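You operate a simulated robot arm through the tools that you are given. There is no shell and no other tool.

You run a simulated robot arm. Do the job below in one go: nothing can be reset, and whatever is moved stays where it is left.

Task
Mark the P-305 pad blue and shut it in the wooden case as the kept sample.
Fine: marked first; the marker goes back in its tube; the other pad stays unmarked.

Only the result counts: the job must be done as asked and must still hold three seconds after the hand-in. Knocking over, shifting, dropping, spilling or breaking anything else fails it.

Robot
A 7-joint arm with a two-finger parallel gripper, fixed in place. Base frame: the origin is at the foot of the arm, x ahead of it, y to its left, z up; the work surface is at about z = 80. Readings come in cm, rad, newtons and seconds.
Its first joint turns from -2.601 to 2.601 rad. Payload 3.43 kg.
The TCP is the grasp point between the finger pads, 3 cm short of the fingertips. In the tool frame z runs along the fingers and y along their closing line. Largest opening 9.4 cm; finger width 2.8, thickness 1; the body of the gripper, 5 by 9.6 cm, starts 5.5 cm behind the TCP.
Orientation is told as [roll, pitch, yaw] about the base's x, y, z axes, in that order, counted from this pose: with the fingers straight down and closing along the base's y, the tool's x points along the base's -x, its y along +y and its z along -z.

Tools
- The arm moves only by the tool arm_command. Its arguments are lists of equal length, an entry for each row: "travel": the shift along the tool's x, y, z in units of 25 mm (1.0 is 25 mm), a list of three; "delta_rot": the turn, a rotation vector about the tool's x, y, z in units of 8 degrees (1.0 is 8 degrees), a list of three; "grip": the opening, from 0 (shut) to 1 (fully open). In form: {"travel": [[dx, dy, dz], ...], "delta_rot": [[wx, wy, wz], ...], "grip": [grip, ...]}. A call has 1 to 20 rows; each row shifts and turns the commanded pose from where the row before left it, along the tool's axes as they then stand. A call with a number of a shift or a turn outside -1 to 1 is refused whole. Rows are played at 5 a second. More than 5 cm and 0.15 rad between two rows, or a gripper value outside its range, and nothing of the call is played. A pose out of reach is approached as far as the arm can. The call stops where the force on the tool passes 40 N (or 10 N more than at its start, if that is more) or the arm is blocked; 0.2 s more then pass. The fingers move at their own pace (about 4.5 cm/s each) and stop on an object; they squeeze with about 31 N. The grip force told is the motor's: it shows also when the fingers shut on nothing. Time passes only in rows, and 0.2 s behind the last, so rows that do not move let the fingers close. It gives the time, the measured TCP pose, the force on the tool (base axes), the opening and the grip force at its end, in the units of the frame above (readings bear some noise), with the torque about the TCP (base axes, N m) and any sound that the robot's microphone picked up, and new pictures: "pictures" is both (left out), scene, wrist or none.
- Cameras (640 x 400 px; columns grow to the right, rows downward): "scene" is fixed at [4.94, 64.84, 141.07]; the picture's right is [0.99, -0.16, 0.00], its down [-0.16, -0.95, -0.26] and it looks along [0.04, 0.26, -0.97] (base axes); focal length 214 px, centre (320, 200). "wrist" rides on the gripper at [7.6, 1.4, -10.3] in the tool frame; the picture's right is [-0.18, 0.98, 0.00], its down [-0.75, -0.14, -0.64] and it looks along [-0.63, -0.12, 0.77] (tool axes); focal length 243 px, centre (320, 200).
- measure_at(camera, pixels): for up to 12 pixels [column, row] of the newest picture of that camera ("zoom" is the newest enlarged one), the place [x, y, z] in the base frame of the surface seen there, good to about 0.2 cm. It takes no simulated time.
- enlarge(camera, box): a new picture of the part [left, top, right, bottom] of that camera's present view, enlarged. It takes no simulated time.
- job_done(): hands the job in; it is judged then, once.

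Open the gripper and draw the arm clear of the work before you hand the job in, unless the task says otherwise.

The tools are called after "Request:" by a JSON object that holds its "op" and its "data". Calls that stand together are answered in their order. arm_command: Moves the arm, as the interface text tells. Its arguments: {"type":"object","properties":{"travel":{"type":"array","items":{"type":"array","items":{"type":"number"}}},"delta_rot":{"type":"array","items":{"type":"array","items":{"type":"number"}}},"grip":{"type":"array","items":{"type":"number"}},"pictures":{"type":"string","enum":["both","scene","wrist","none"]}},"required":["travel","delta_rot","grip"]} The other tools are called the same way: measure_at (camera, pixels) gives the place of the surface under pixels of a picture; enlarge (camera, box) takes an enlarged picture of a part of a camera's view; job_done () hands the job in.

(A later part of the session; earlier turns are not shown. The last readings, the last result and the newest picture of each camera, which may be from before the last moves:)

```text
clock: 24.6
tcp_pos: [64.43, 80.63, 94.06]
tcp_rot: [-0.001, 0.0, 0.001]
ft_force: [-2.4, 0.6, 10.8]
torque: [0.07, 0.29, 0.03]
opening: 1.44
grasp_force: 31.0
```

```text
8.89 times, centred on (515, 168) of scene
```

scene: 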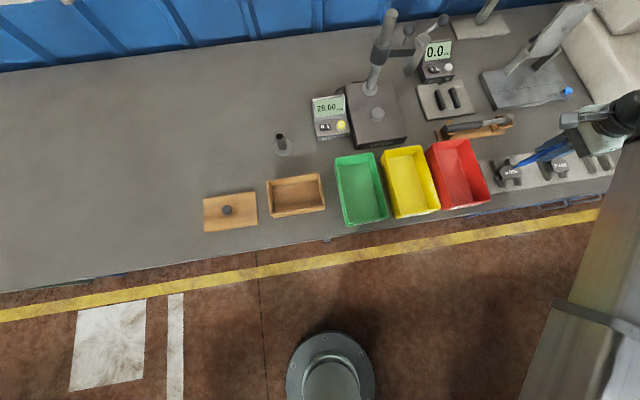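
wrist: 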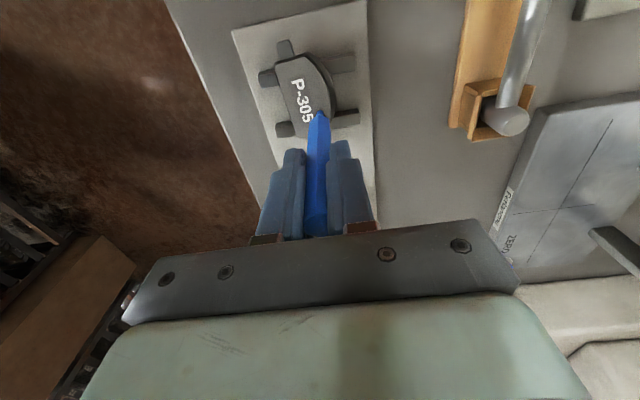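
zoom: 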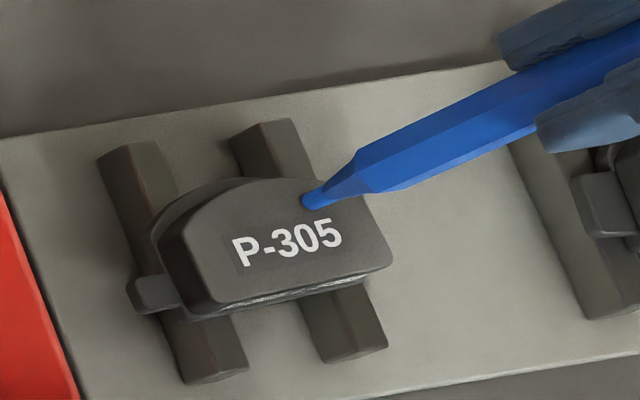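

Still no ink visible, though the tip is pressing at 10 N. I'll hold it still here for 2 s and see whether a mark appears.

Request:
{"op": "arm_command", "data": {"travel": [[0, 0, 0], [0, 0, 0], [0, 0, 0], [0, 0, 0], [0, 0, 0], [0, 0, 0], [0, 0, 0], [0, 0, 0], [0, 0, 0], [0, 0, 0], [0, 0, -0.3], [0, 0, -0.7], [0, 0, 0]], "delta_rot": [[0, 0, 0], [0, 0, 0], [0, 0, 0], [0, 0, 0], [0, 0, 0], [0, 0, 0], [0, 0, 0], [0, 0, 0], [0, 0, 0], [0, 0, 0], [0, 0, 0], [0, 0, 0], [0, 0, 0]], "grip": [0, 0, 0, 0, 0, 0, 0, 0, 0, 0, 0, 0, 0]}}

Request:
{"op": "enlarge", "data": {"camera": "wrist", "box": [270, 55, 350, 135]}}

Request:
{"op": "enlarge", "data": {"camera": "scene", "box": [485, 145, 545, 190]}}

```text
clock: 27.4
tcp_pos: [64.53, 80.7, 96.5]
tcp_rot: [0.0, 0.0, 0.0]
ft_force: [-0.4, -0.1, 0.0]
torque: [0.0, 0.0, 0.0]
opening: 1.44
grasp_force: 31.0
```

scene: 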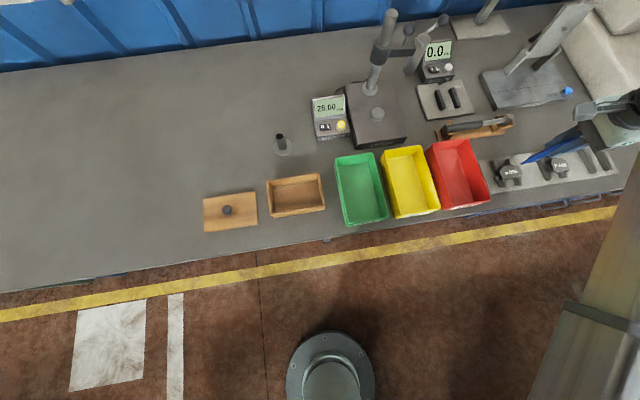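
wrist: 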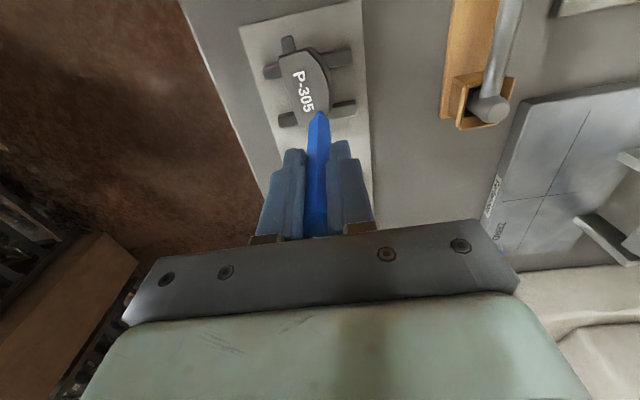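

```text
5.00 times, centred on (310, 95) of wrist
```

zoom: 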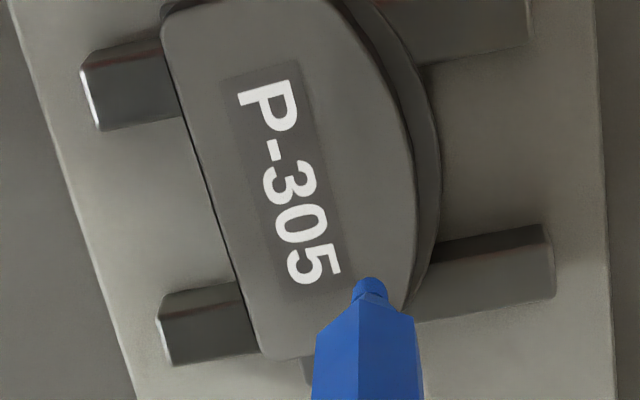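

```text
8.89 times, centred on (515, 168) of scene
```

zoom: 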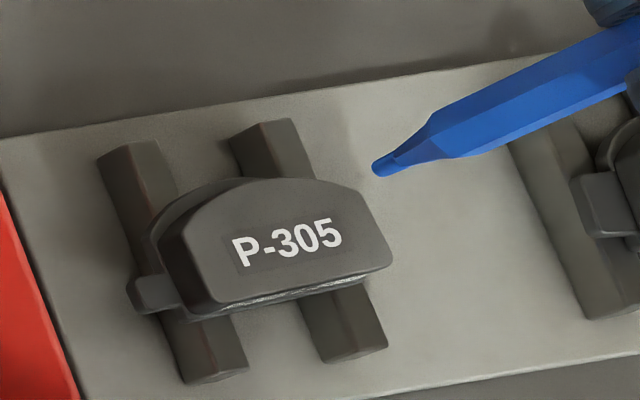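

No ink shows from either stroke. I'll try pressing in the very centre of the face at about (63.1, 79.4).

Request:
{"op": "arm_command", "data": {"travel": [[0.52, -0.52, 0], [0, 0, 0.7], [0, 0, 0.2], [0, 0, 0.1], [0, 0, 0], [0, 0, 0], [0, 0, 0]], "delta_rot": [[0, 0, 0], [0, 0, 0], [0, 0, 0], [0, 0, 0], [0, 0, 0], [0, 0, 0], [0, 0, 0]], "grip": [0, 0, 0, 0, 0, 0, 0]}}

Request:
{"op": "enlarge", "data": {"camera": "wrist", "box": [270, 55, 350, 135]}}

Request:
{"op": "enlarge", "data": {"camera": "scene", "box": [485, 145, 545, 190]}}

```text
clock: 29.0
tcp_pos: [63.21, 79.35, 94.07]
tcp_rot: [0.0, -0.001, 0.001]
ft_force: [-0.7, 0.1, 4.0]
torque: [0.06, -0.01, 0.0]
opening: 1.42
grasp_force: 31.0
```

scene: 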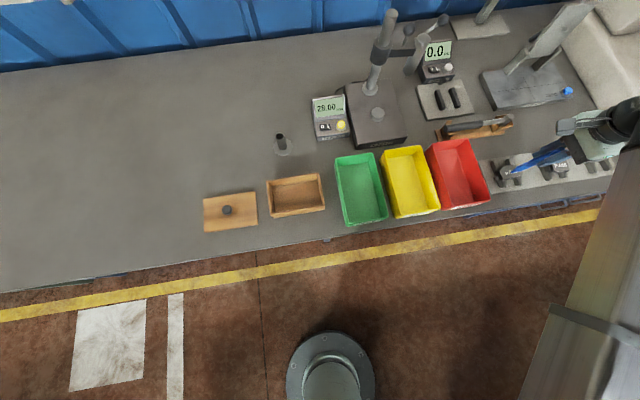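
wrist: 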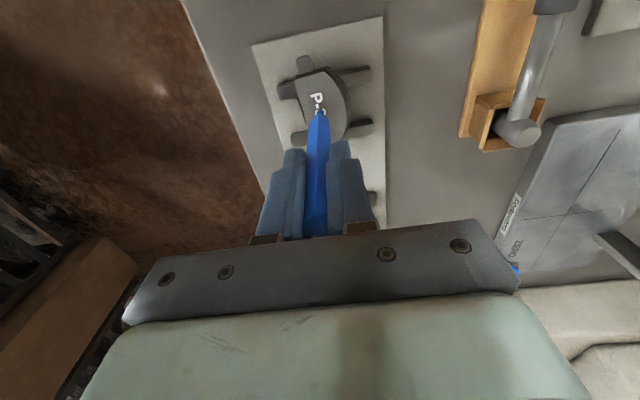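

```text
5.00 times, centred on (310, 95) of wrist
```

zoom: 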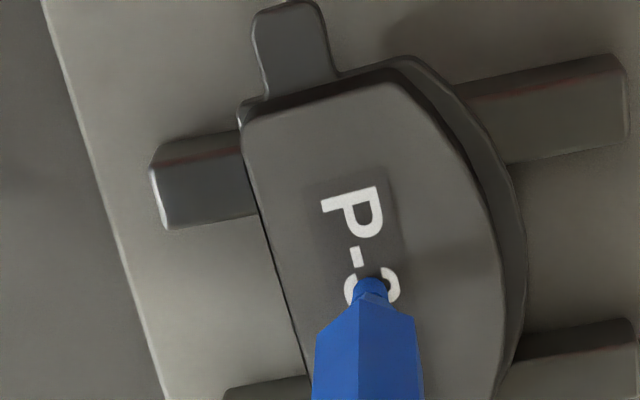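

```text
8.89 times, centred on (515, 168) of scene
```

zoom: 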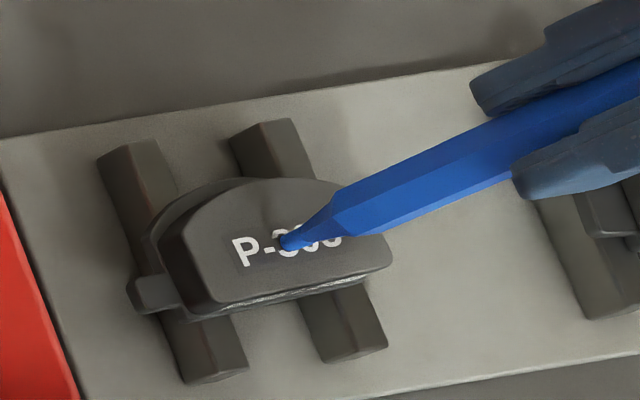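

Contact at 4 N in the centre. I'll press a little more firmly and make a slow 1.5 cm stroke in +x.

Request:
{"op": "arm_command", "data": {"travel": [[0, 0, 0.06], [0, 0, 0.06], [-0.06, 0, 0], [-0.06, 0, 0], [-0.06, 0, 0], [-0.06, 0, 0], [-0.06, 0, 0], [-0.06, 0, 0], [-0.06, 0, 0], [-0.06, 0, 0], [-0.06, 0, 0], [-0.06, 0, 0], [0, 0, 0]], "delta_rot": [[0, 0, 0], [0, 0, 0], [0, 0, 0], [0, 0, 0], [0, 0, 0], [0, 0, 0], [0, 0, 0], [0, 0, 0], [0, 0, 0], [0, 0, 0], [0, 0, 0], [0, 0, 0], [0, 0, 0]], "grip": [0, 0, 0, 0, 0, 0, 0, 0, 0, 0, 0, 0, 0]}}

Request:
{"op": "enlarge", "data": {"camera": "wrist", "box": [270, 55, 350, 135]}}

Request:
{"op": "enlarge", "data": {"camera": "scene", "box": [485, 145, 545, 190]}}

```text
clock: 31.8
tcp_pos: [64.62, 79.34, 93.74]
tcp_rot: [0.0, 0.001, -0.001]
ft_force: [-4.3, 1.4, 12.8]
torque: [0.03, 0.39, -0.01]
opening: 1.44
grasp_force: 30.7
```

scene: 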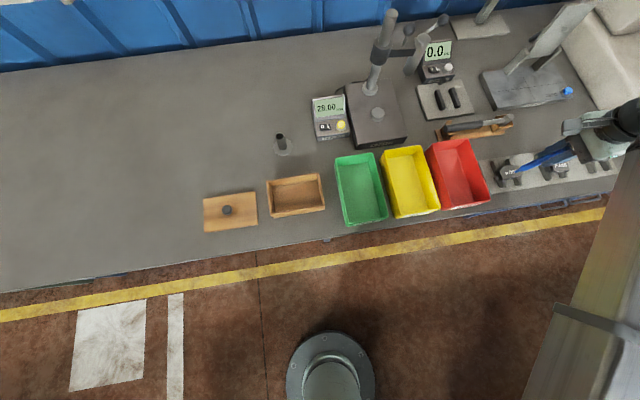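
wrist: 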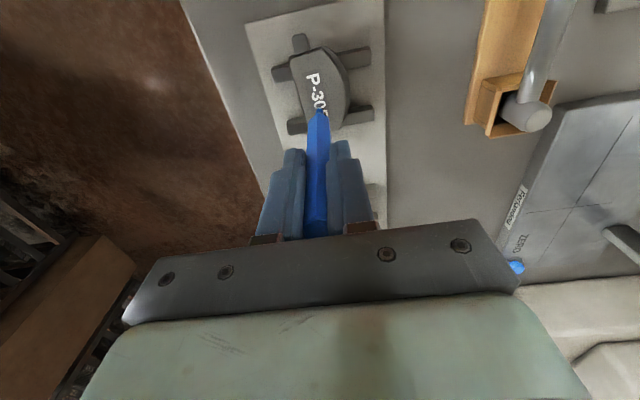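

```text
5.00 times, centred on (310, 95) of wrist
```

zoom: 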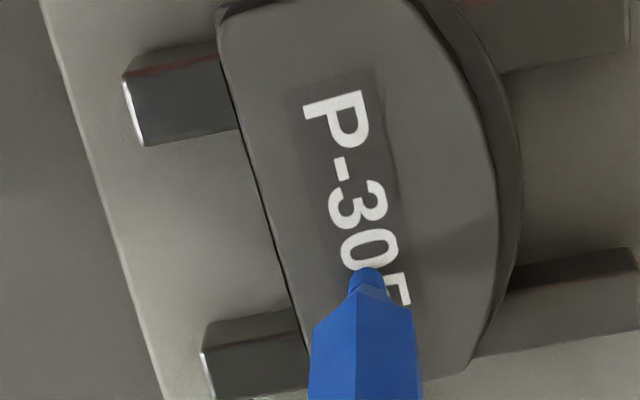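

```text
8.89 times, centred on (515, 168) of scene
```

zoom: 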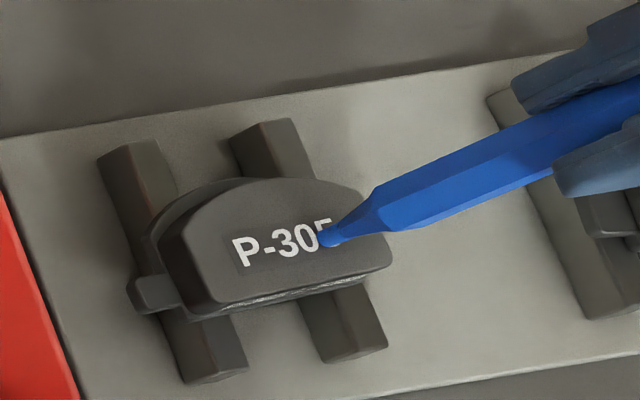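

Still no visible line. I'll lift clear and look at the face at the highest enlargement for any faint mark.

Request:
{"op": "arm_command", "data": {"travel": [[0, 0, -0.3], [-0.5, -0.5, -0.7], [-1, 0, -0.5], [-0.5, 0, 0], [0, 0, 0]], "delta_rot": [[0, 0, 0], [0, 0, 0], [0, 0, 0], [0, 0, 0], [0, 0, 0]], "grip": [0, 0, 0, 0, 0]}}

Request:
{"op": "enlarge", "data": {"camera": "wrist", "box": [280, 55, 340, 115]}}

Request:
{"op": "enlarge", "data": {"camera": "scene", "box": [493, 155, 529, 190]}}

```text
clock: 33.0
tcp_pos: [69.66, 78.1, 97.56]
tcp_rot: [0.0, 0.0, -0.002]
ft_force: [-0.3, 0.6, -0.1]
torque: [0.01, 0.0, 0.0]
opening: 1.45
grasp_force: 31.0
```

scene: 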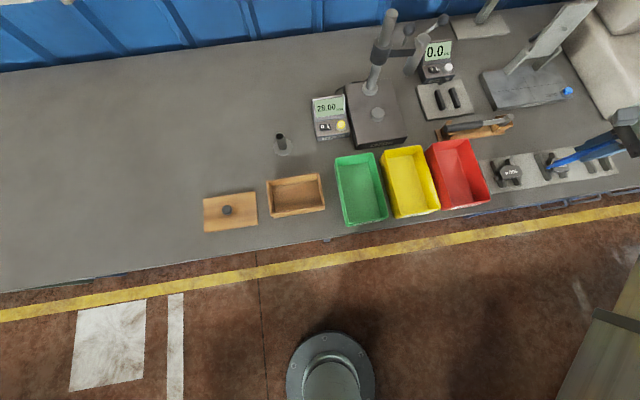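
wrist: 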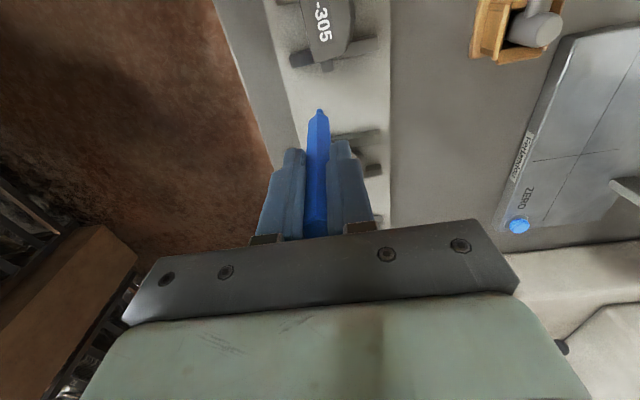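

```text
6.67 times, centred on (310, 85) of wrist
```

zoom: 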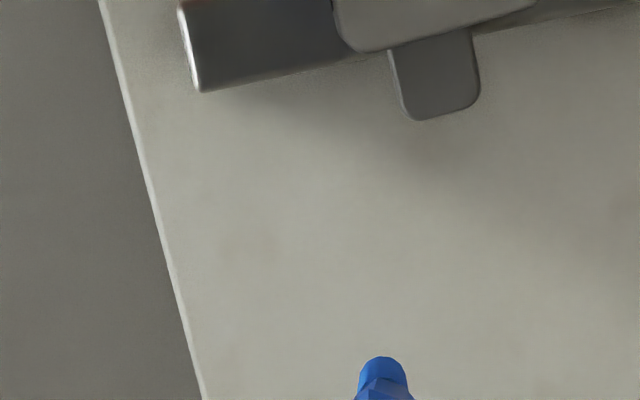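

```text
11.43 times, centred on (511, 172) of scene
```

zoom: 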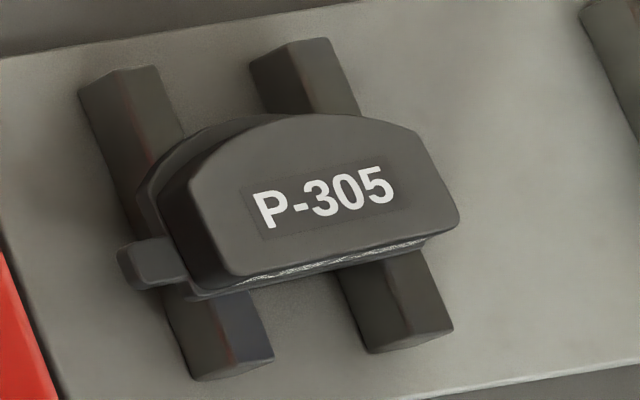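

No mark on the face at all. I'll check where the tip stands now before trying the pad's steel back plate (the ear at about (67, 79.2, 82.4)).

Request:
{"op": "measure_at", "data": {"camera": "wrist", "pixels": [[319.5, 110.5], [319.5, 112], [325, 66], [327, 71], [323, 63]]}}

Request:
{"op": "enlarge", "data": {"camera": "wrist", "box": [290, 95, 350, 155]}}

Request:
{"op": "enlarge", "data": {"camera": "scene", "box": [535, 120, 640, 190]}}

```text
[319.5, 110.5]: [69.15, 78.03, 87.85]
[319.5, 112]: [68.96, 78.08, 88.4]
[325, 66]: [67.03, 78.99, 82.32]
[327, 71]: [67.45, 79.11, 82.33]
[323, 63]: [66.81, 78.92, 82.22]
```

```text
6.67 times, centred on (320, 125) of wrist
```

zoom: 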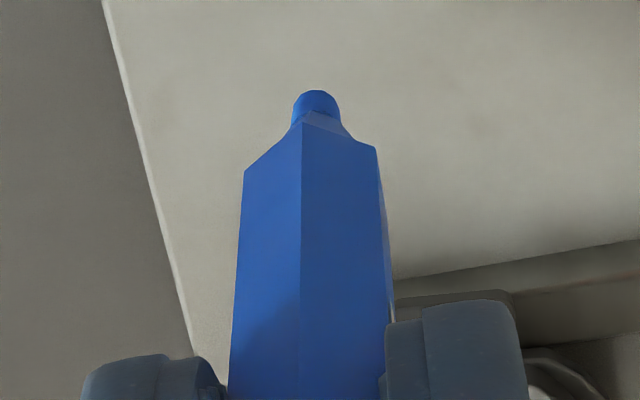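

```text
5.71 times, centred on (588, 155) of scene
```

zoom: 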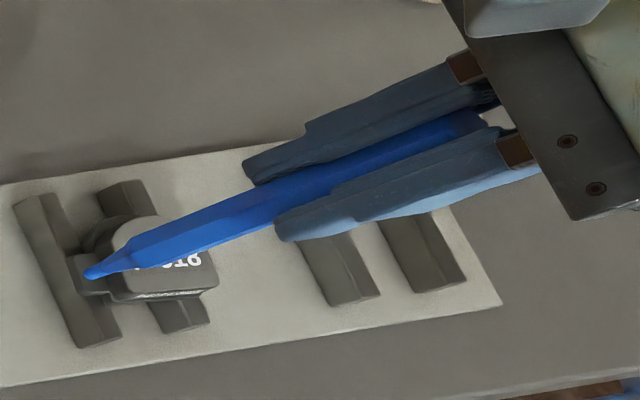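

The tip is free at (69.4, 78.1, 87.5). I'll bring it above the right ear (67.0, 79.0) and touch down softly in small steps.

Request:
{"op": "arm_command", "data": {"travel": [[0.53, 0.19, 0], [0.53, 0.19, 0], [0, 0, 0.8], [0, 0, 0.8], [0, 0, 0.2], [0, 0, 0.06], [0, 0, 0.06], [0, 0, 0]], "delta_rot": [[0, 0, 0], [0, 0, 0], [0, 0, 0], [0, 0, 0], [0, 0, 0], [0, 0, 0], [0, 0, 0], [0, 0, 0]], "grip": [0, 0, 0, 0, 0, 0, 0, 0]}}

Request:
{"op": "enlarge", "data": {"camera": "wrist", "box": [270, 55, 350, 135]}}

Request:
{"op": "enlarge", "data": {"camera": "scene", "box": [485, 145, 545, 190]}}

```text
clock: 34.8
tcp_pos: [67.08, 79.09, 92.78]
tcp_rot: [0.0, 0.001, -0.001]
ft_force: [2.5, 0.1, 3.3]
torque: [0.03, -0.17, 0.01]
opening: 1.43
grasp_force: 30.6
```

scene: 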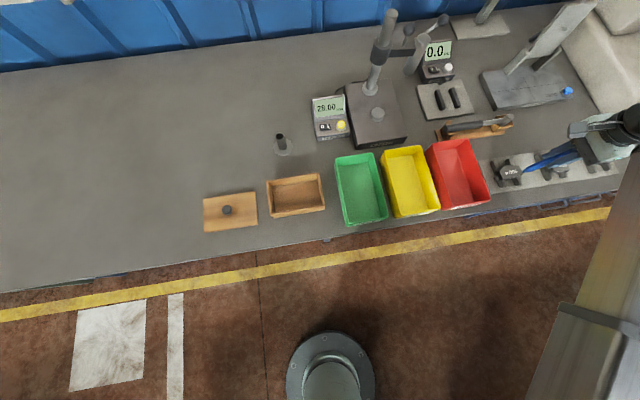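
wrist: 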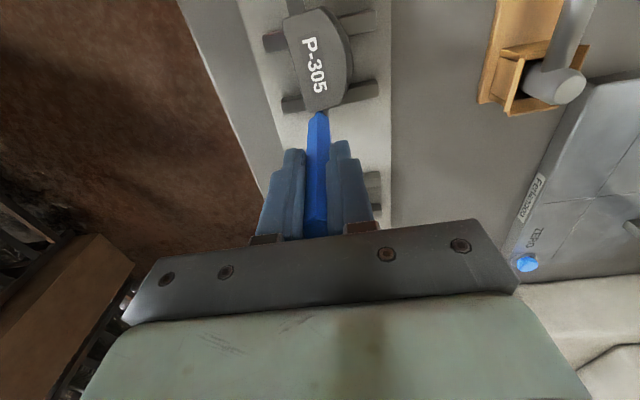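

```text
5.00 times, centred on (310, 95) of wrist
```

zoom: 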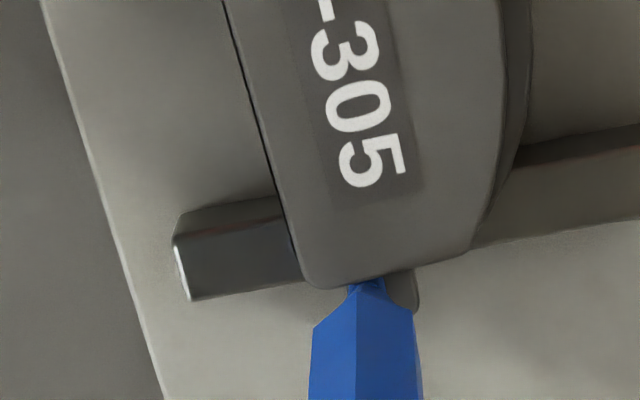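

```text
8.89 times, centred on (515, 168) of scene
```

zoom: 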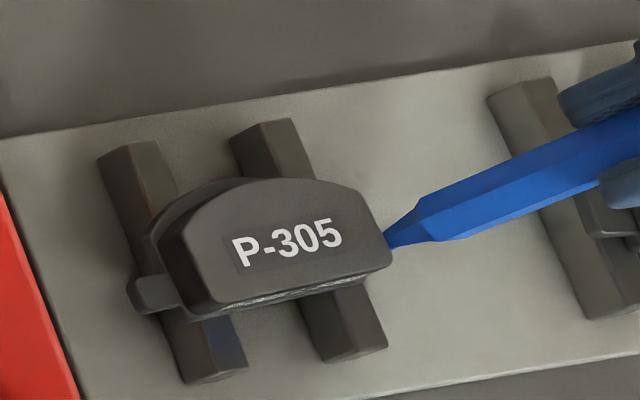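

It touches the ear and slightly the block's end (2.5 N in x, 3.3 N in z). I'll hold briefly, lift clear and look again.

Request:
{"op": "arm_command", "data": {"travel": [[0, 0, 0], [0, 0, 0], [0, 0, 0], [-0.06, 0, -0.3], [-0.3, 0, -0.7], [-1, 0, -0.5], [0, 0, 0]], "delta_rot": [[0, 0, 0], [0, 0, 0], [0, 0, 0], [0, 0, 0], [0, 0, 0], [0, 0, 0], [0, 0, 0]], "grip": [0, 0, 0, 0, 0, 0, 0]}}

Request:
{"op": "enlarge", "data": {"camera": "wrist", "box": [270, 0, 370, 80]}}

Request:
{"op": "enlarge", "data": {"camera": "scene", "box": [493, 155, 529, 190]}}

```text
clock: 36.4
tcp_pos: [70.51, 79.0, 96.31]
tcp_rot: [0.001, -0.001, -0.001]
ft_force: [0.4, -0.1, 0.2]
torque: [-0.01, 0.01, -0.04]
opening: 1.46
grasp_force: 31.4
```

scene: 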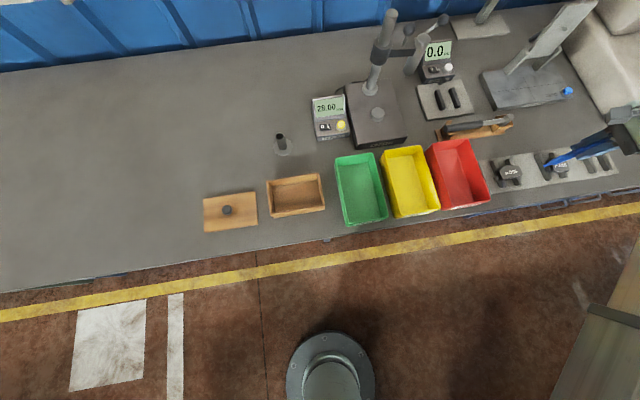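
wrist: 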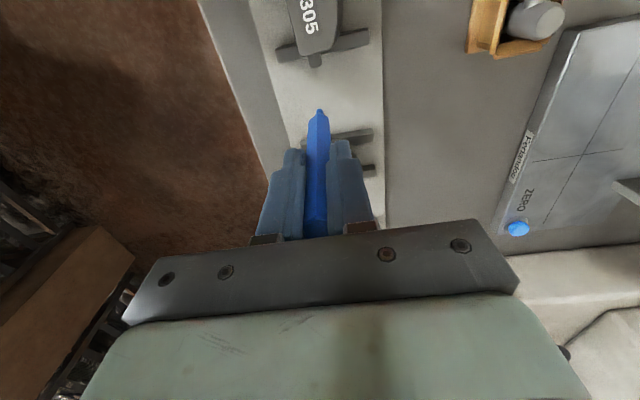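

```text
5.00 times, centred on (320, 40) of wrist
```

zoom: 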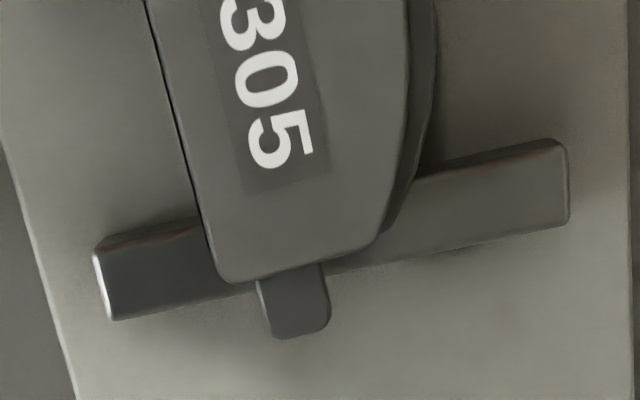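

```text
11.43 times, centred on (511, 172) of scene
```

zoom: 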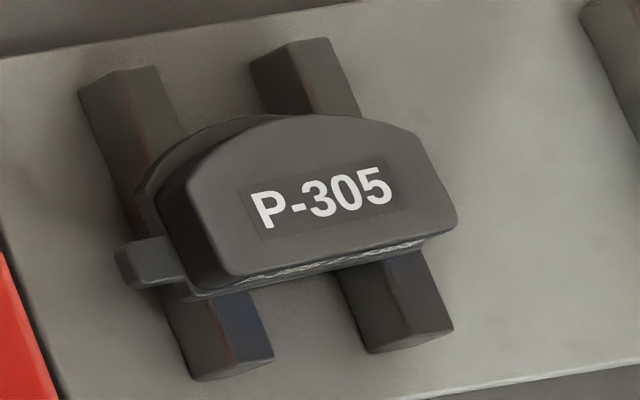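

No mark anywhere yet. I'll make one long, slower and firmer stroke along the free strip between label and arc (x 61.2→65.2, y≈80.3), pressing to around 15–20 N.

Request:
{"op": "arm_command", "data": {"travel": [[0.925, 0.13, 0], [0.925, 0.13, 0], [0.925, 0.13, 0], [0.925, 0.13, 0], [0, 0, 0.5], [0, 0, 0.4], [0, 0, 0.1], [0, 0, 0.08], [0, 0, 0.08], [0, 0, 0]], "delta_rot": [[0, 0, 0], [0, 0, 0], [0, 0, 0], [0, 0, 0], [0, 0, 0], [0, 0, 0], [0, 0, 0], [0, 0, 0], [0, 0, 0], [0, 0, 0]], "grip": [0, 0, 0, 0, 0, 0, 0, 0, 0, 0], "pictures": "wrist"}}

Request:
{"op": "enlarge", "data": {"camera": "wrist", "box": [270, 55, 350, 135]}}

```text
clock: 38.6
tcp_pos: [61.07, 80.38, 93.75]
tcp_rot: [0.002, -0.002, -0.001]
ft_force: [0.5, 0.6, 22.4]
torque: [0.05, 0.03, -0.01]
opening: 1.45
grasp_force: 31.0
```

wrist: 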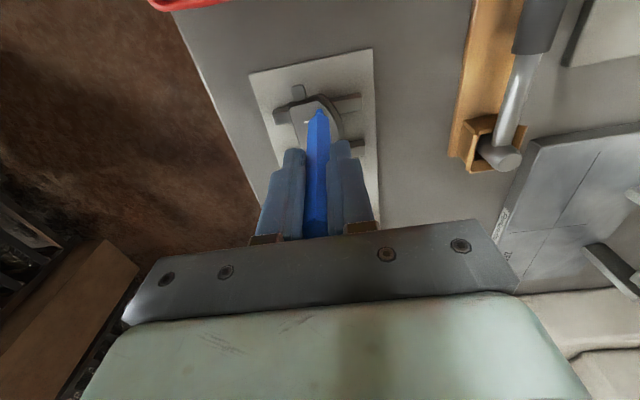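

```text
5.00 times, centred on (310, 95) of wrist
```

zoom: 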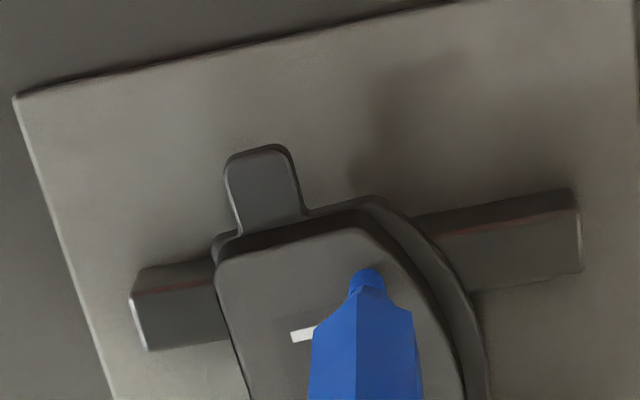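

Firm contact at 22 N. I'll draw the 4 cm stroke in +x now.

Request:
{"op": "arm_command", "data": {"travel": [[-0.084, 0, 0], [-0.084, 0, 0], [-0.084, 0, 0], [-0.084, 0, 0], [-0.084, 0, 0], [-0.084, 0, 0], [-0.084, 0, 0], [-0.084, 0, 0], [-0.084, 0, 0], [-0.084, 0, 0], [-0.084, 0, 0], [-0.084, 0, 0], [-0.084, 0, 0], [-0.084, 0, 0], [-0.084, 0, 0], [-0.084, 0, 0], [-0.084, 0, 0], [-0.084, 0, 0], [-0.084, 0, 0], [0, 0, 0]], "delta_rot": [[0, 0, 0], [0, 0, 0], [0, 0, 0], [0, 0, 0], [0, 0, 0], [0, 0, 0], [0, 0, 0], [0, 0, 0], [0, 0, 0], [0, 0, 0], [0, 0, 0], [0, 0, 0], [0, 0, 0], [0, 0, 0], [0, 0, 0], [0, 0, 0], [0, 0, 0], [0, 0, 0], [0, 0, 0], [0, 0, 0]], "grip": [0, 0, 0, 0, 0, 0, 0, 0, 0, 0, 0, 0, 0, 0, 0, 0, 0, 0, 0, 0]}}

Request:
{"op": "enlarge", "data": {"camera": "wrist", "box": [270, 45, 350, 125]}}

Request:
{"op": "enlarge", "data": {"camera": "scene", "box": [493, 155, 529, 190]}}

```text
clock: 42.8
tcp_pos: [65.2, 80.37, 93.62]
tcp_rot: [0.001, 0.0, 0.0]
ft_force: [-1.8, -0.3, 8.6]
torque: [0.05, 0.25, -0.02]
opening: 1.45
grasp_force: 31.1
```

scene: 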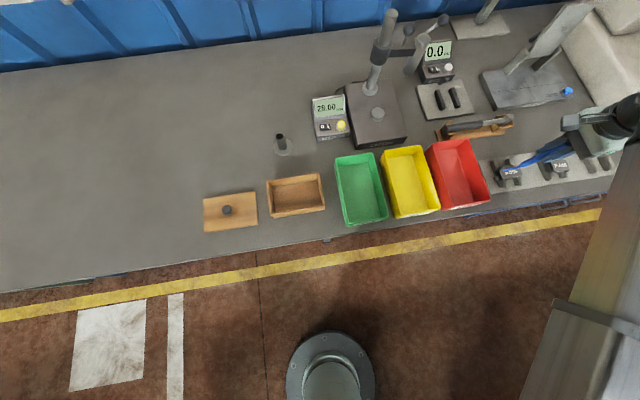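
wrist: 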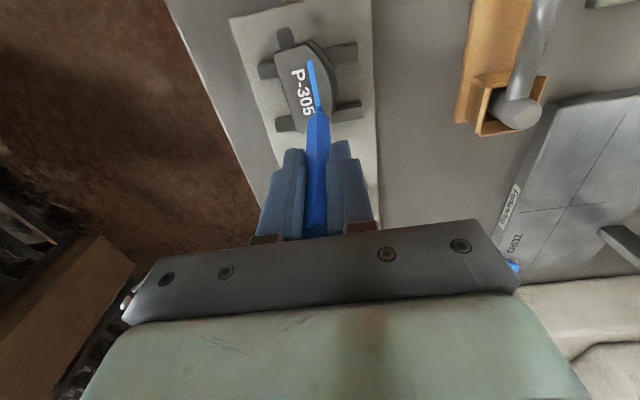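

```text
5.00 times, centred on (310, 85) of wrist
```

zoom: 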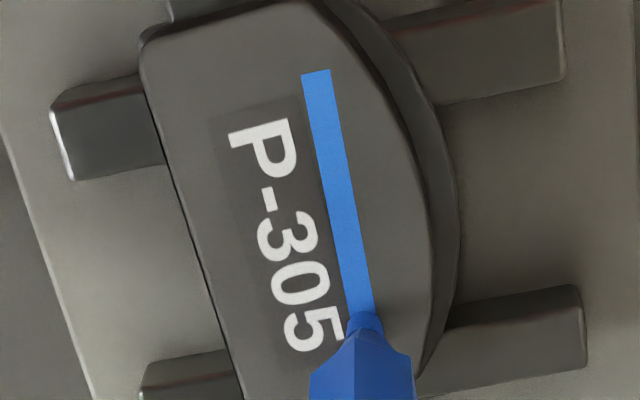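

```text
11.43 times, centred on (511, 172) of scene
```

zoom: 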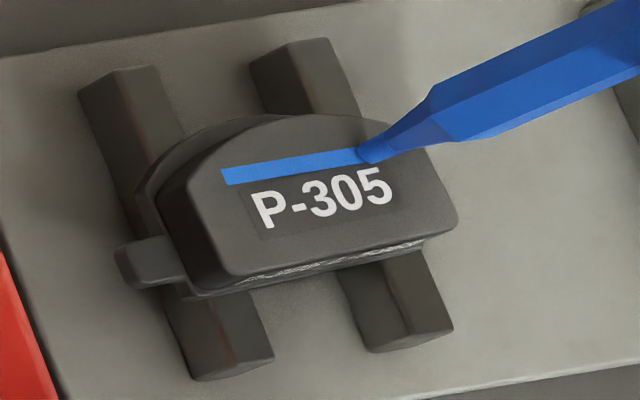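

The blue line is now clearly drawn on P-305 along (305–365, 75–310 in the zoom). I'll lift and carry the marker back towards its tube.

Request:
{"op": "arm_command", "data": {"travel": [[0, 0, -0.3], [0, 0, -0.9], [0, 0, -0.9], [0, 0, -0.9], [0, 0, -0.9], [0, 0, -0.9], [0, 0, -0.9], [0, 0, -0.95], [0, 0, -0.95], [0.9816, 0.2933, 0], [0.9816, 0.2933, 0], [0.9816, 0.2933, 0], [0.9816, 0.2933, 0], [0.9816, 0.2933, 0], [0.9816, 0.2933, 0], [0.9816, 0.2933, 0], [0.9816, 0.2933, 0], [0.9816, 0.2933, 0]], "delta_rot": [[0, 0, 0], [0, 0, 0], [0, 0, 0], [0, 0, 0], [0, 0, 0], [0, 0, 0], [0, 0, 0], [0, 0, 0], [0, 0, 0], [0, 0, 0], [0, 0, 0], [0, 0, 0], [0, 0, 0], [0, 0, 0], [0, 0, 0], [0, 0, 0], [0, 0, 0], [0, 0, 0]], "grip": [0, 0, 0, 0, 0, 0, 0, 0, 0, 0, 0, 0, 0, 0, 0, 0, 0, 0], "pictures": "none"}}

Request:
{"op": "arm_command", "data": {"travel": [[0.9816, 0.2933, 0], [0.9816, 0.2933, 0], [0.9816, 0.2933, 0], [0.9816, 0.2933, 0], [0.9816, 0.2933, 0], [0.9816, 0.2933, 0], [0.9816, 0.2933, 0], [0.9816, 0.2933, 0], [0.9816, 0.2933, 0], [0.9816, 0.2933, 0], [0.9816, 0.2933, 0], [0.9816, 0.2933, 0], [0.9816, 0.2933, 0], [0.9816, 0.2933, 0], [0.9816, 0.2933, 0], [0.9816, 0.2933, 0], [0.9816, 0.2933, 0], [0.9816, 0.2933, 0], [0, 0, 0]], "delta_rot": [[0, 0, 0], [0, 0, 0], [0, 0, 0], [0, 0, 0], [0, 0, 0], [0, 0, 0], [0, 0, 0], [0, 0, 0], [0, 0, 0], [0, 0, 0], [0, 0, 0], [0, 0, 0], [0, 0, 0], [0, 0, 0], [0, 0, 0], [0, 0, 0], [0, 0, 0], [0, 0, 0], [0, 0, 0]], "grip": [0, 0, 0, 0, 0, 0, 0, 0, 0, 0, 0, 0, 0, 0, 0, 0, 0, 0, 0]}}

```text
clock: 46.6
tcp_pos: [43.12, 86.96, 112.51]
tcp_rot: [0.0, 0.0, -0.001]
ft_force: [-0.8, 0.4, -0.5]
torque: [0.0, 0.01, -0.02]
opening: 1.42
grasp_force: 30.6
```

```text
clock: 50.6
tcp_pos: [-1.04, 100.14, 112.53]
tcp_rot: [0.0, -0.002, 0.0]
ft_force: [0.4, 0.3, -1.0]
torque: [0.05, -0.02, 0.0]
opening: 1.45
grasp_force: 30.7
```

scene: 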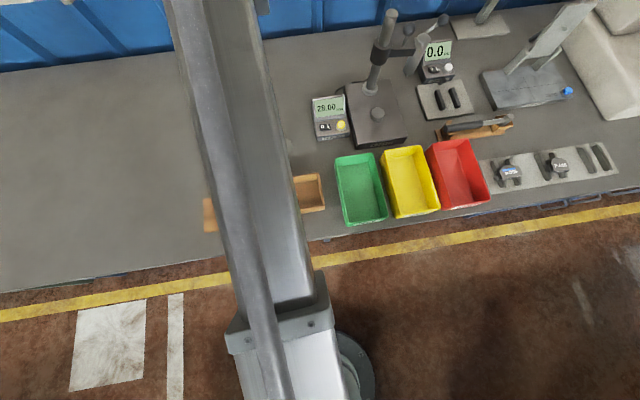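
wrist: 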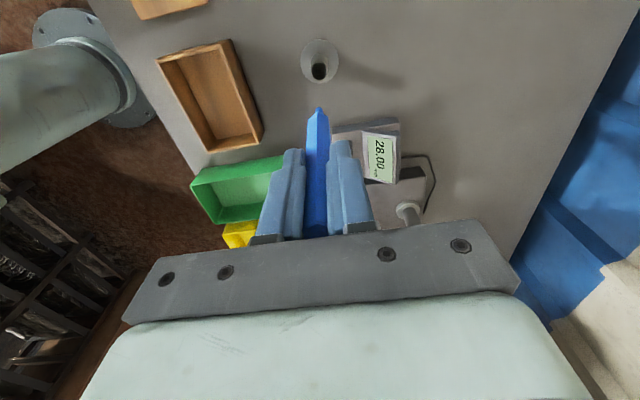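

Back above the tube at (319,70), tip at (319,108). I'll check the marker hasn't tilted in the grip before inserting.

Request:
{"op": "enlarge", "data": {"camera": "wrist", "box": [280, 40, 360, 170]}}

Request:
{"op": "measure_at", "data": {"camera": "wrist", "pixels": [[319, 109], [319, 111], [319, 113], [316, 135], [316, 160], [316, 190], [319, 72], [319, 82]]}}

```text
3.08 times, centred on (320, 105) of wrist
```

zoom: 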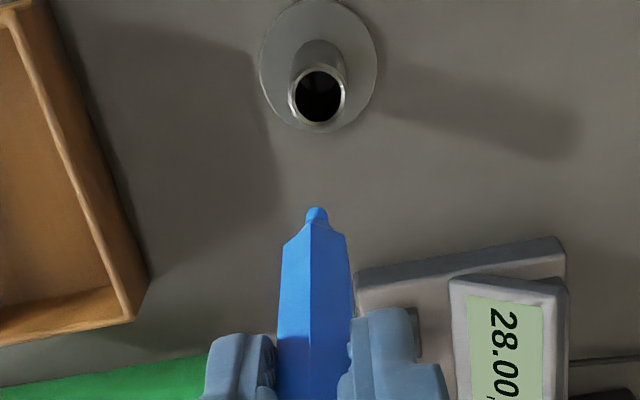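

```text
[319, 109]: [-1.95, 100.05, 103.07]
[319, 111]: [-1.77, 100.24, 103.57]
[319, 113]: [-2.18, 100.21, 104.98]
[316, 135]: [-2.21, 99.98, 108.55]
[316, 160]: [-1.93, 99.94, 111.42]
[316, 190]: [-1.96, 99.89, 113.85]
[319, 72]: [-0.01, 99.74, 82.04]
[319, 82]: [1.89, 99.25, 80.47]
```

The marker leans about 2.5° in the grip (tip drawn towards -x by the stroke). I'll tilt the hand by that amount to make the marker upright, then go down to just above the tube mouth and check.

Request:
{"op": "arm_command", "data": {"travel": [[0, 0, 0], [0, 0, 0]], "delta_rot": [[0, -0.34, 0], [0, 0, 0]], "grip": [0, 0]}}

Request:
{"op": "measure_at", "data": {"camera": "wrist", "pixels": [[319, 109], [319, 111], [317, 125], [316, 135], [316, 147], [316, 160], [316, 175], [316, 190]]}}

Request:
{"op": "enlarge", "data": {"camera": "wrist", "box": [280, 40, 360, 170]}}

```text
clock: 51.2
tcp_pos: [-0.93, 99.99, 112.6]
tcp_rot: [-0.001, -0.047, 0.0]
ft_force: [-0.1, 0.5, -0.1]
torque: [-0.02, 0.0, -0.01]
opening: 1.42
grasp_force: 31.0
```

scene: 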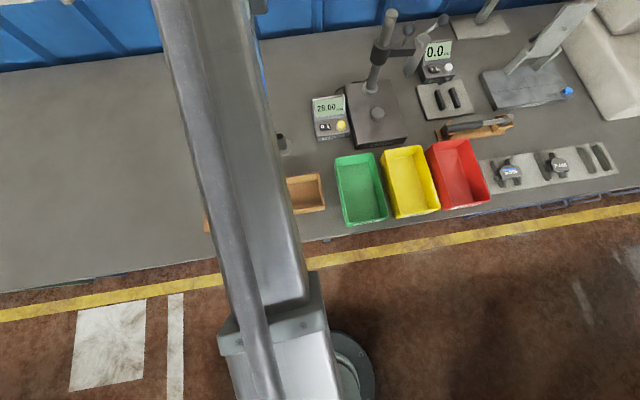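
wrist: 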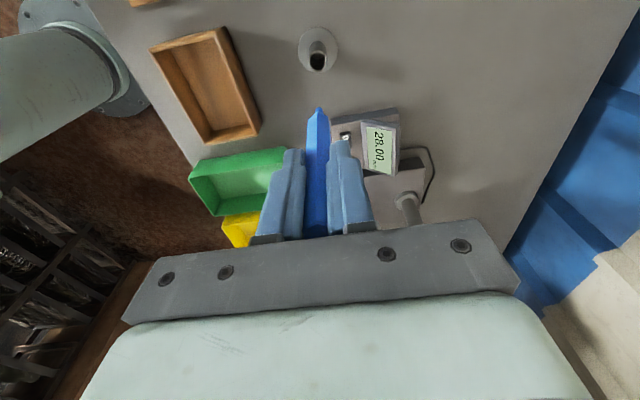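

```text
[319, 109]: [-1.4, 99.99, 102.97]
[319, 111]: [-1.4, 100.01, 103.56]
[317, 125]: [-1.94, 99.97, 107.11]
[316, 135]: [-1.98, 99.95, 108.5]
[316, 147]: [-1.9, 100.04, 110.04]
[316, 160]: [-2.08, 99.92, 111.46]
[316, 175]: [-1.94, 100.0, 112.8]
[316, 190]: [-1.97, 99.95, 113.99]
```

```text
3.08 times, centred on (320, 105) of wrist
```

zoom: 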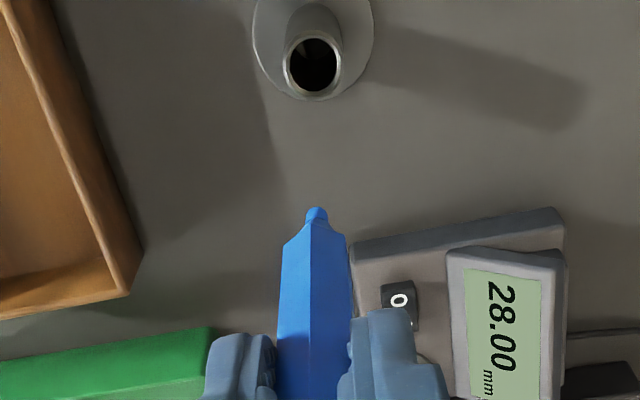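

The marker's front edge is now plumb (x≈-1.97 from z 107 to 114), axis at about (-1.1, 99.97). I'll go straight down to just above the tube mouth.

Request:
{"op": "arm_command", "data": {"travel": [[0.047, -0.04, 1], [0.047, 0, 1], [0.047, 0, 1], [0.047, 0, 1], [0.047, 0, 1], [0.028, 0, 0.6], [0, 0, 0]], "delta_rot": [[0, 0, 0], [0, 0, 0], [0, 0, 0], [0, 0, 0], [0, 0, 0], [0, 0, 0], [0, 0, 0]], "grip": [0, 0, 0, 0, 0, 0, 0]}}

Request:
{"op": "enlarge", "data": {"camera": "wrist", "box": [280, 60, 360, 150]}}

Request:
{"op": "measure_at", "data": {"camera": "wrist", "pixels": [[319, 111], [317, 125], [316, 135], [316, 160], [309, 98], [329, 98], [319, 87]]}}

```text
clock: 52.8
tcp_pos: [-1.15, 99.85, 98.41]
tcp_rot: [0.0, -0.047, -0.001]
ft_force: [0.4, 0.0, -0.8]
torque: [-0.02, 0.03, 0.01]
opening: 1.43
grasp_force: 30.8
```

scene: 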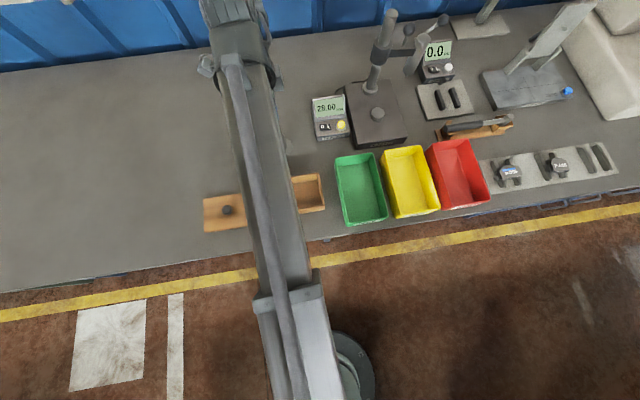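
wrist: 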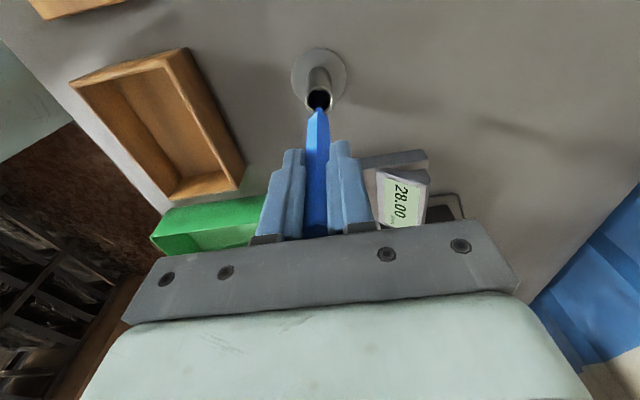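

```text
4.44 times, centred on (320, 105) of wrist
```

zoom: 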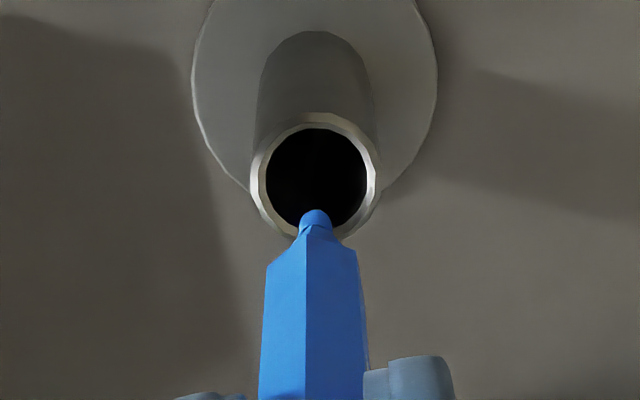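

```text
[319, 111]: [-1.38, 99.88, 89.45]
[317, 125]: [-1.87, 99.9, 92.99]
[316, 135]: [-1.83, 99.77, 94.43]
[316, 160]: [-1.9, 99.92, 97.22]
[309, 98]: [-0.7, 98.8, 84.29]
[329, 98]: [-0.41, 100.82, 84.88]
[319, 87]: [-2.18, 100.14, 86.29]
```

The tube's axis is (-1.08, 99.86) and the marker's (-1.04, 99.9), so they're aligned. I'll insert straight down in moderate steps to z≈91.

Request:
{"op": "arm_command", "data": {"travel": [[0.024, 0, 0.5], [0.024, 0, 0.5], [0.024, 0, 0.5], [0.024, 0, 0.5], [0.024, 0, 0.5], [0.02, 0, 0.4], [0, 0, 0]], "delta_rot": [[0, 0, 0], [0, 0, 0], [0, 0, 0], [0, 0, 0], [0, 0, 0], [0, 0, 0], [0, 0, 0]], "grip": [0, 0, 0, 0, 0, 0, 0]}}

Request:
{"op": "enlarge", "data": {"camera": "wrist", "box": [280, 60, 360, 150]}}

```text
clock: 54.4
tcp_pos: [-1.12, 100.06, 91.23]
tcp_rot: [0.0, -0.049, -0.001]
ft_force: [-0.7, 0.6, -0.7]
torque: [-0.04, 0.02, 0.0]
opening: 1.43
grasp_force: 31.3
```

scene: 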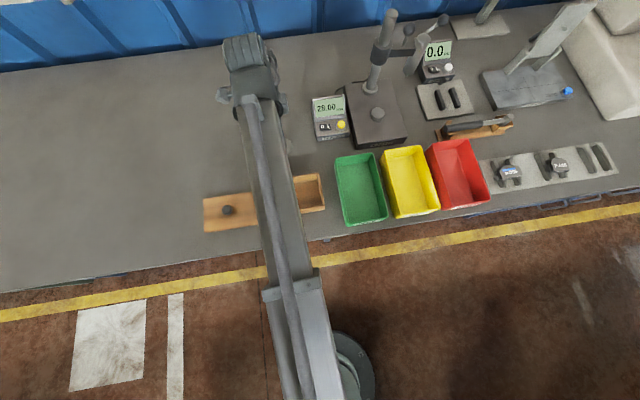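
wrist: 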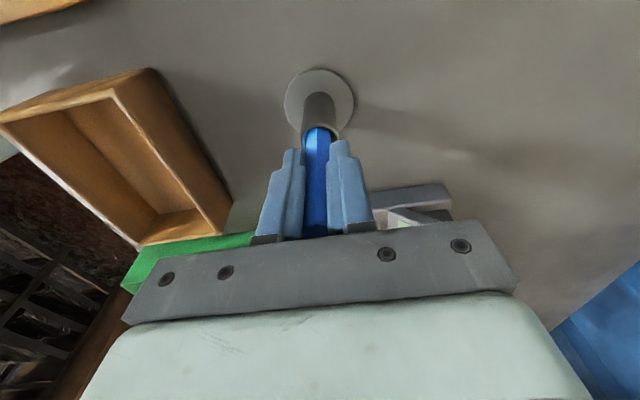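

```text
4.44 times, centred on (320, 105) of wrist
```

zoom: 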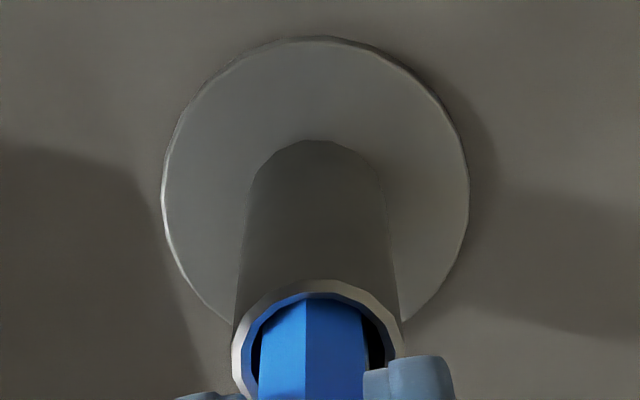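

The marker is in the tube with no side force. I'll lower 0.3 cm more and open the fingers.

Request:
{"op": "arm_command", "data": {"travel": [[0.006, 0, 0.12], [0, 0, 0], [0, 0, 0], [0, 0, 0], [0, 0, 0], [0, 0, 0], [0, 0, 0]], "delta_rot": [[0, 0, 0], [0, 0, 0], [0, 0, 0], [0, 0, 0], [0, 0, 0], [0, 0, 0], [0, 0, 0]], "grip": [0, 0, 0.25, 0.5, 0.8, 1, 1]}}

```text
clock: 56.0
tcp_pos: [-0.93, 100.0, 91.02]
tcp_rot: [-0.001, -0.048, 0.0]
ft_force: [0.2, -0.1, 0.6]
torque: [0.02, -0.02, 0.01]
opening: 9.39
grasp_force: 0.0
```

scene: 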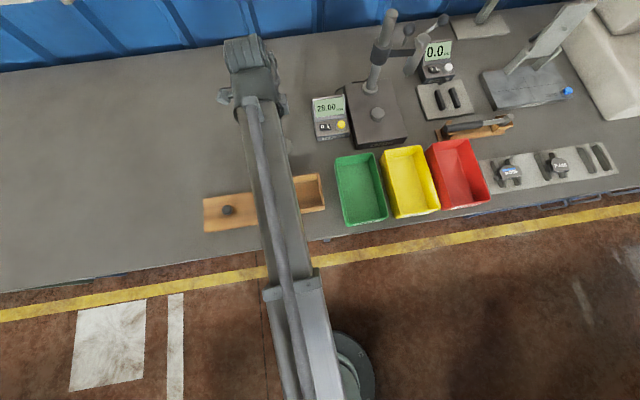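
wrist: 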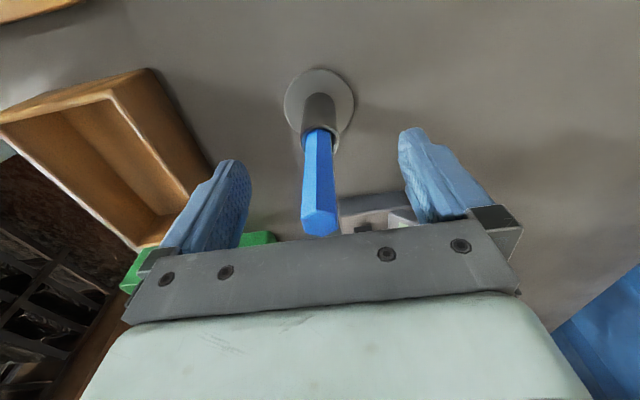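

Released; the marker stands in the tube. I'll lift straight up, level the hand, and travel back to P-305.

Request:
{"op": "arm_command", "data": {"travel": [[-0.024, 0, -0.5], [-0.047, 0, -1], [-0.047, 0, -1], [-0.047, 0, -1], [-0.047, 0, -1], [-0.047, 0, -1], [-0.047, 0, -1], [-0.047, 0, -1], [-0.047, 0, -1], [0, 0, 0], [0, 0, 0]], "delta_rot": [[0, 0, 0], [0, 0, 0], [0, 0, 0], [0, 0, 0], [0, 0, 0], [0, 0, 0], [0, 0, 0], [0, 0, 0], [0, 0, 0], [0, 0.34, 0], [0, 0, 0]], "grip": [1, 1, 1, 1, 1, 1, 1, 1, 1, 1, 1]}}

Request:
{"op": "enlarge", "data": {"camera": "wrist", "box": [280, 40, 360, 140]}}

```text
clock: 58.4
tcp_pos: [-0.95, 99.82, 112.34]
tcp_rot: [-0.001, 0.001, -0.002]
ft_force: [-0.3, 0.5, -0.1]
torque: [-0.01, 0.01, 0.0]
opening: 9.4
grasp_force: 0.2
```

scene: 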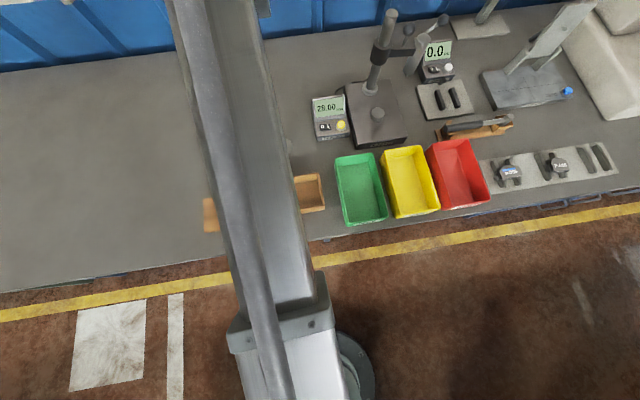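
wrist: 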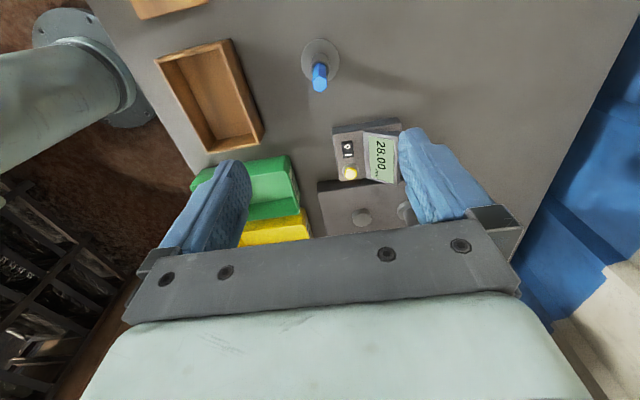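

```text
4.00 times, centred on (320, 90) of wrist
```

zoom: 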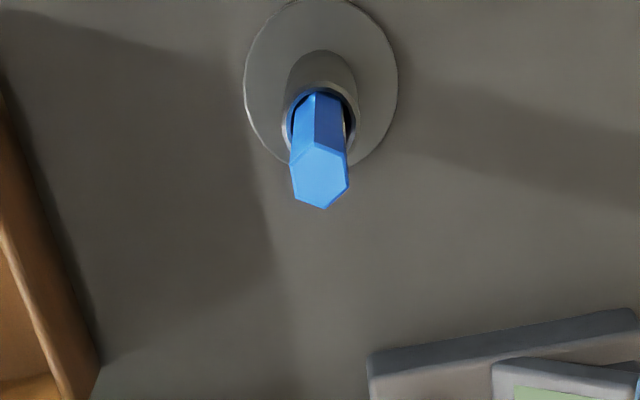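

The marker is back in its tube. While the case is visible at (210,95), I'll measure its rim and inside.

Request:
{"op": "enlarge", "data": {"camera": "wrist", "box": [140, 20, 280, 170]}}

```text
2.67 times, centred on (210, 95) of wrist
```

zoom: 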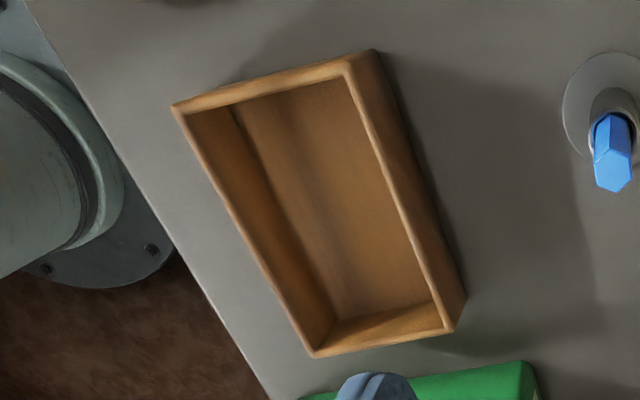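

Request:
{"op": "measure_at", "data": {"camera": "zoom", "pixels": [[178, 107], [347, 66], [450, 328], [312, 350], [190, 115], [340, 80], [430, 305], [335, 320], [235, 105], [300, 200], [385, 180], [245, 230]]}}

Request:
{"op": "measure_at", "data": {"camera": "scene", "pixels": [[321, 174], [325, 207], [306, 176], [308, 209], [306, 212], [318, 205], [315, 180], [305, 193]]}}

```text
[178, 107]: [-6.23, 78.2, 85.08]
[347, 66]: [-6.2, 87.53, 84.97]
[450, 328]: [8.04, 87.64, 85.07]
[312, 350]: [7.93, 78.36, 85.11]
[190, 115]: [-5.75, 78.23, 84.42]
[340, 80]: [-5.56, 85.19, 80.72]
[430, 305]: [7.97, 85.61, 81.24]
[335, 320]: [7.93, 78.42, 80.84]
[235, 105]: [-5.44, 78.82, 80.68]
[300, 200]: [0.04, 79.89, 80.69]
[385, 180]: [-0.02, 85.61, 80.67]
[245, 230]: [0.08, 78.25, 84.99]
```

```text
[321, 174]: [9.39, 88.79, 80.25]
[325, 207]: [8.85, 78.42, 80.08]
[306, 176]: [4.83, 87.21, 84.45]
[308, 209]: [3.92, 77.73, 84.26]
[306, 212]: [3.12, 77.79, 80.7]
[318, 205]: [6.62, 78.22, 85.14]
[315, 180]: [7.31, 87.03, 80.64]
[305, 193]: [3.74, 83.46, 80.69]
```

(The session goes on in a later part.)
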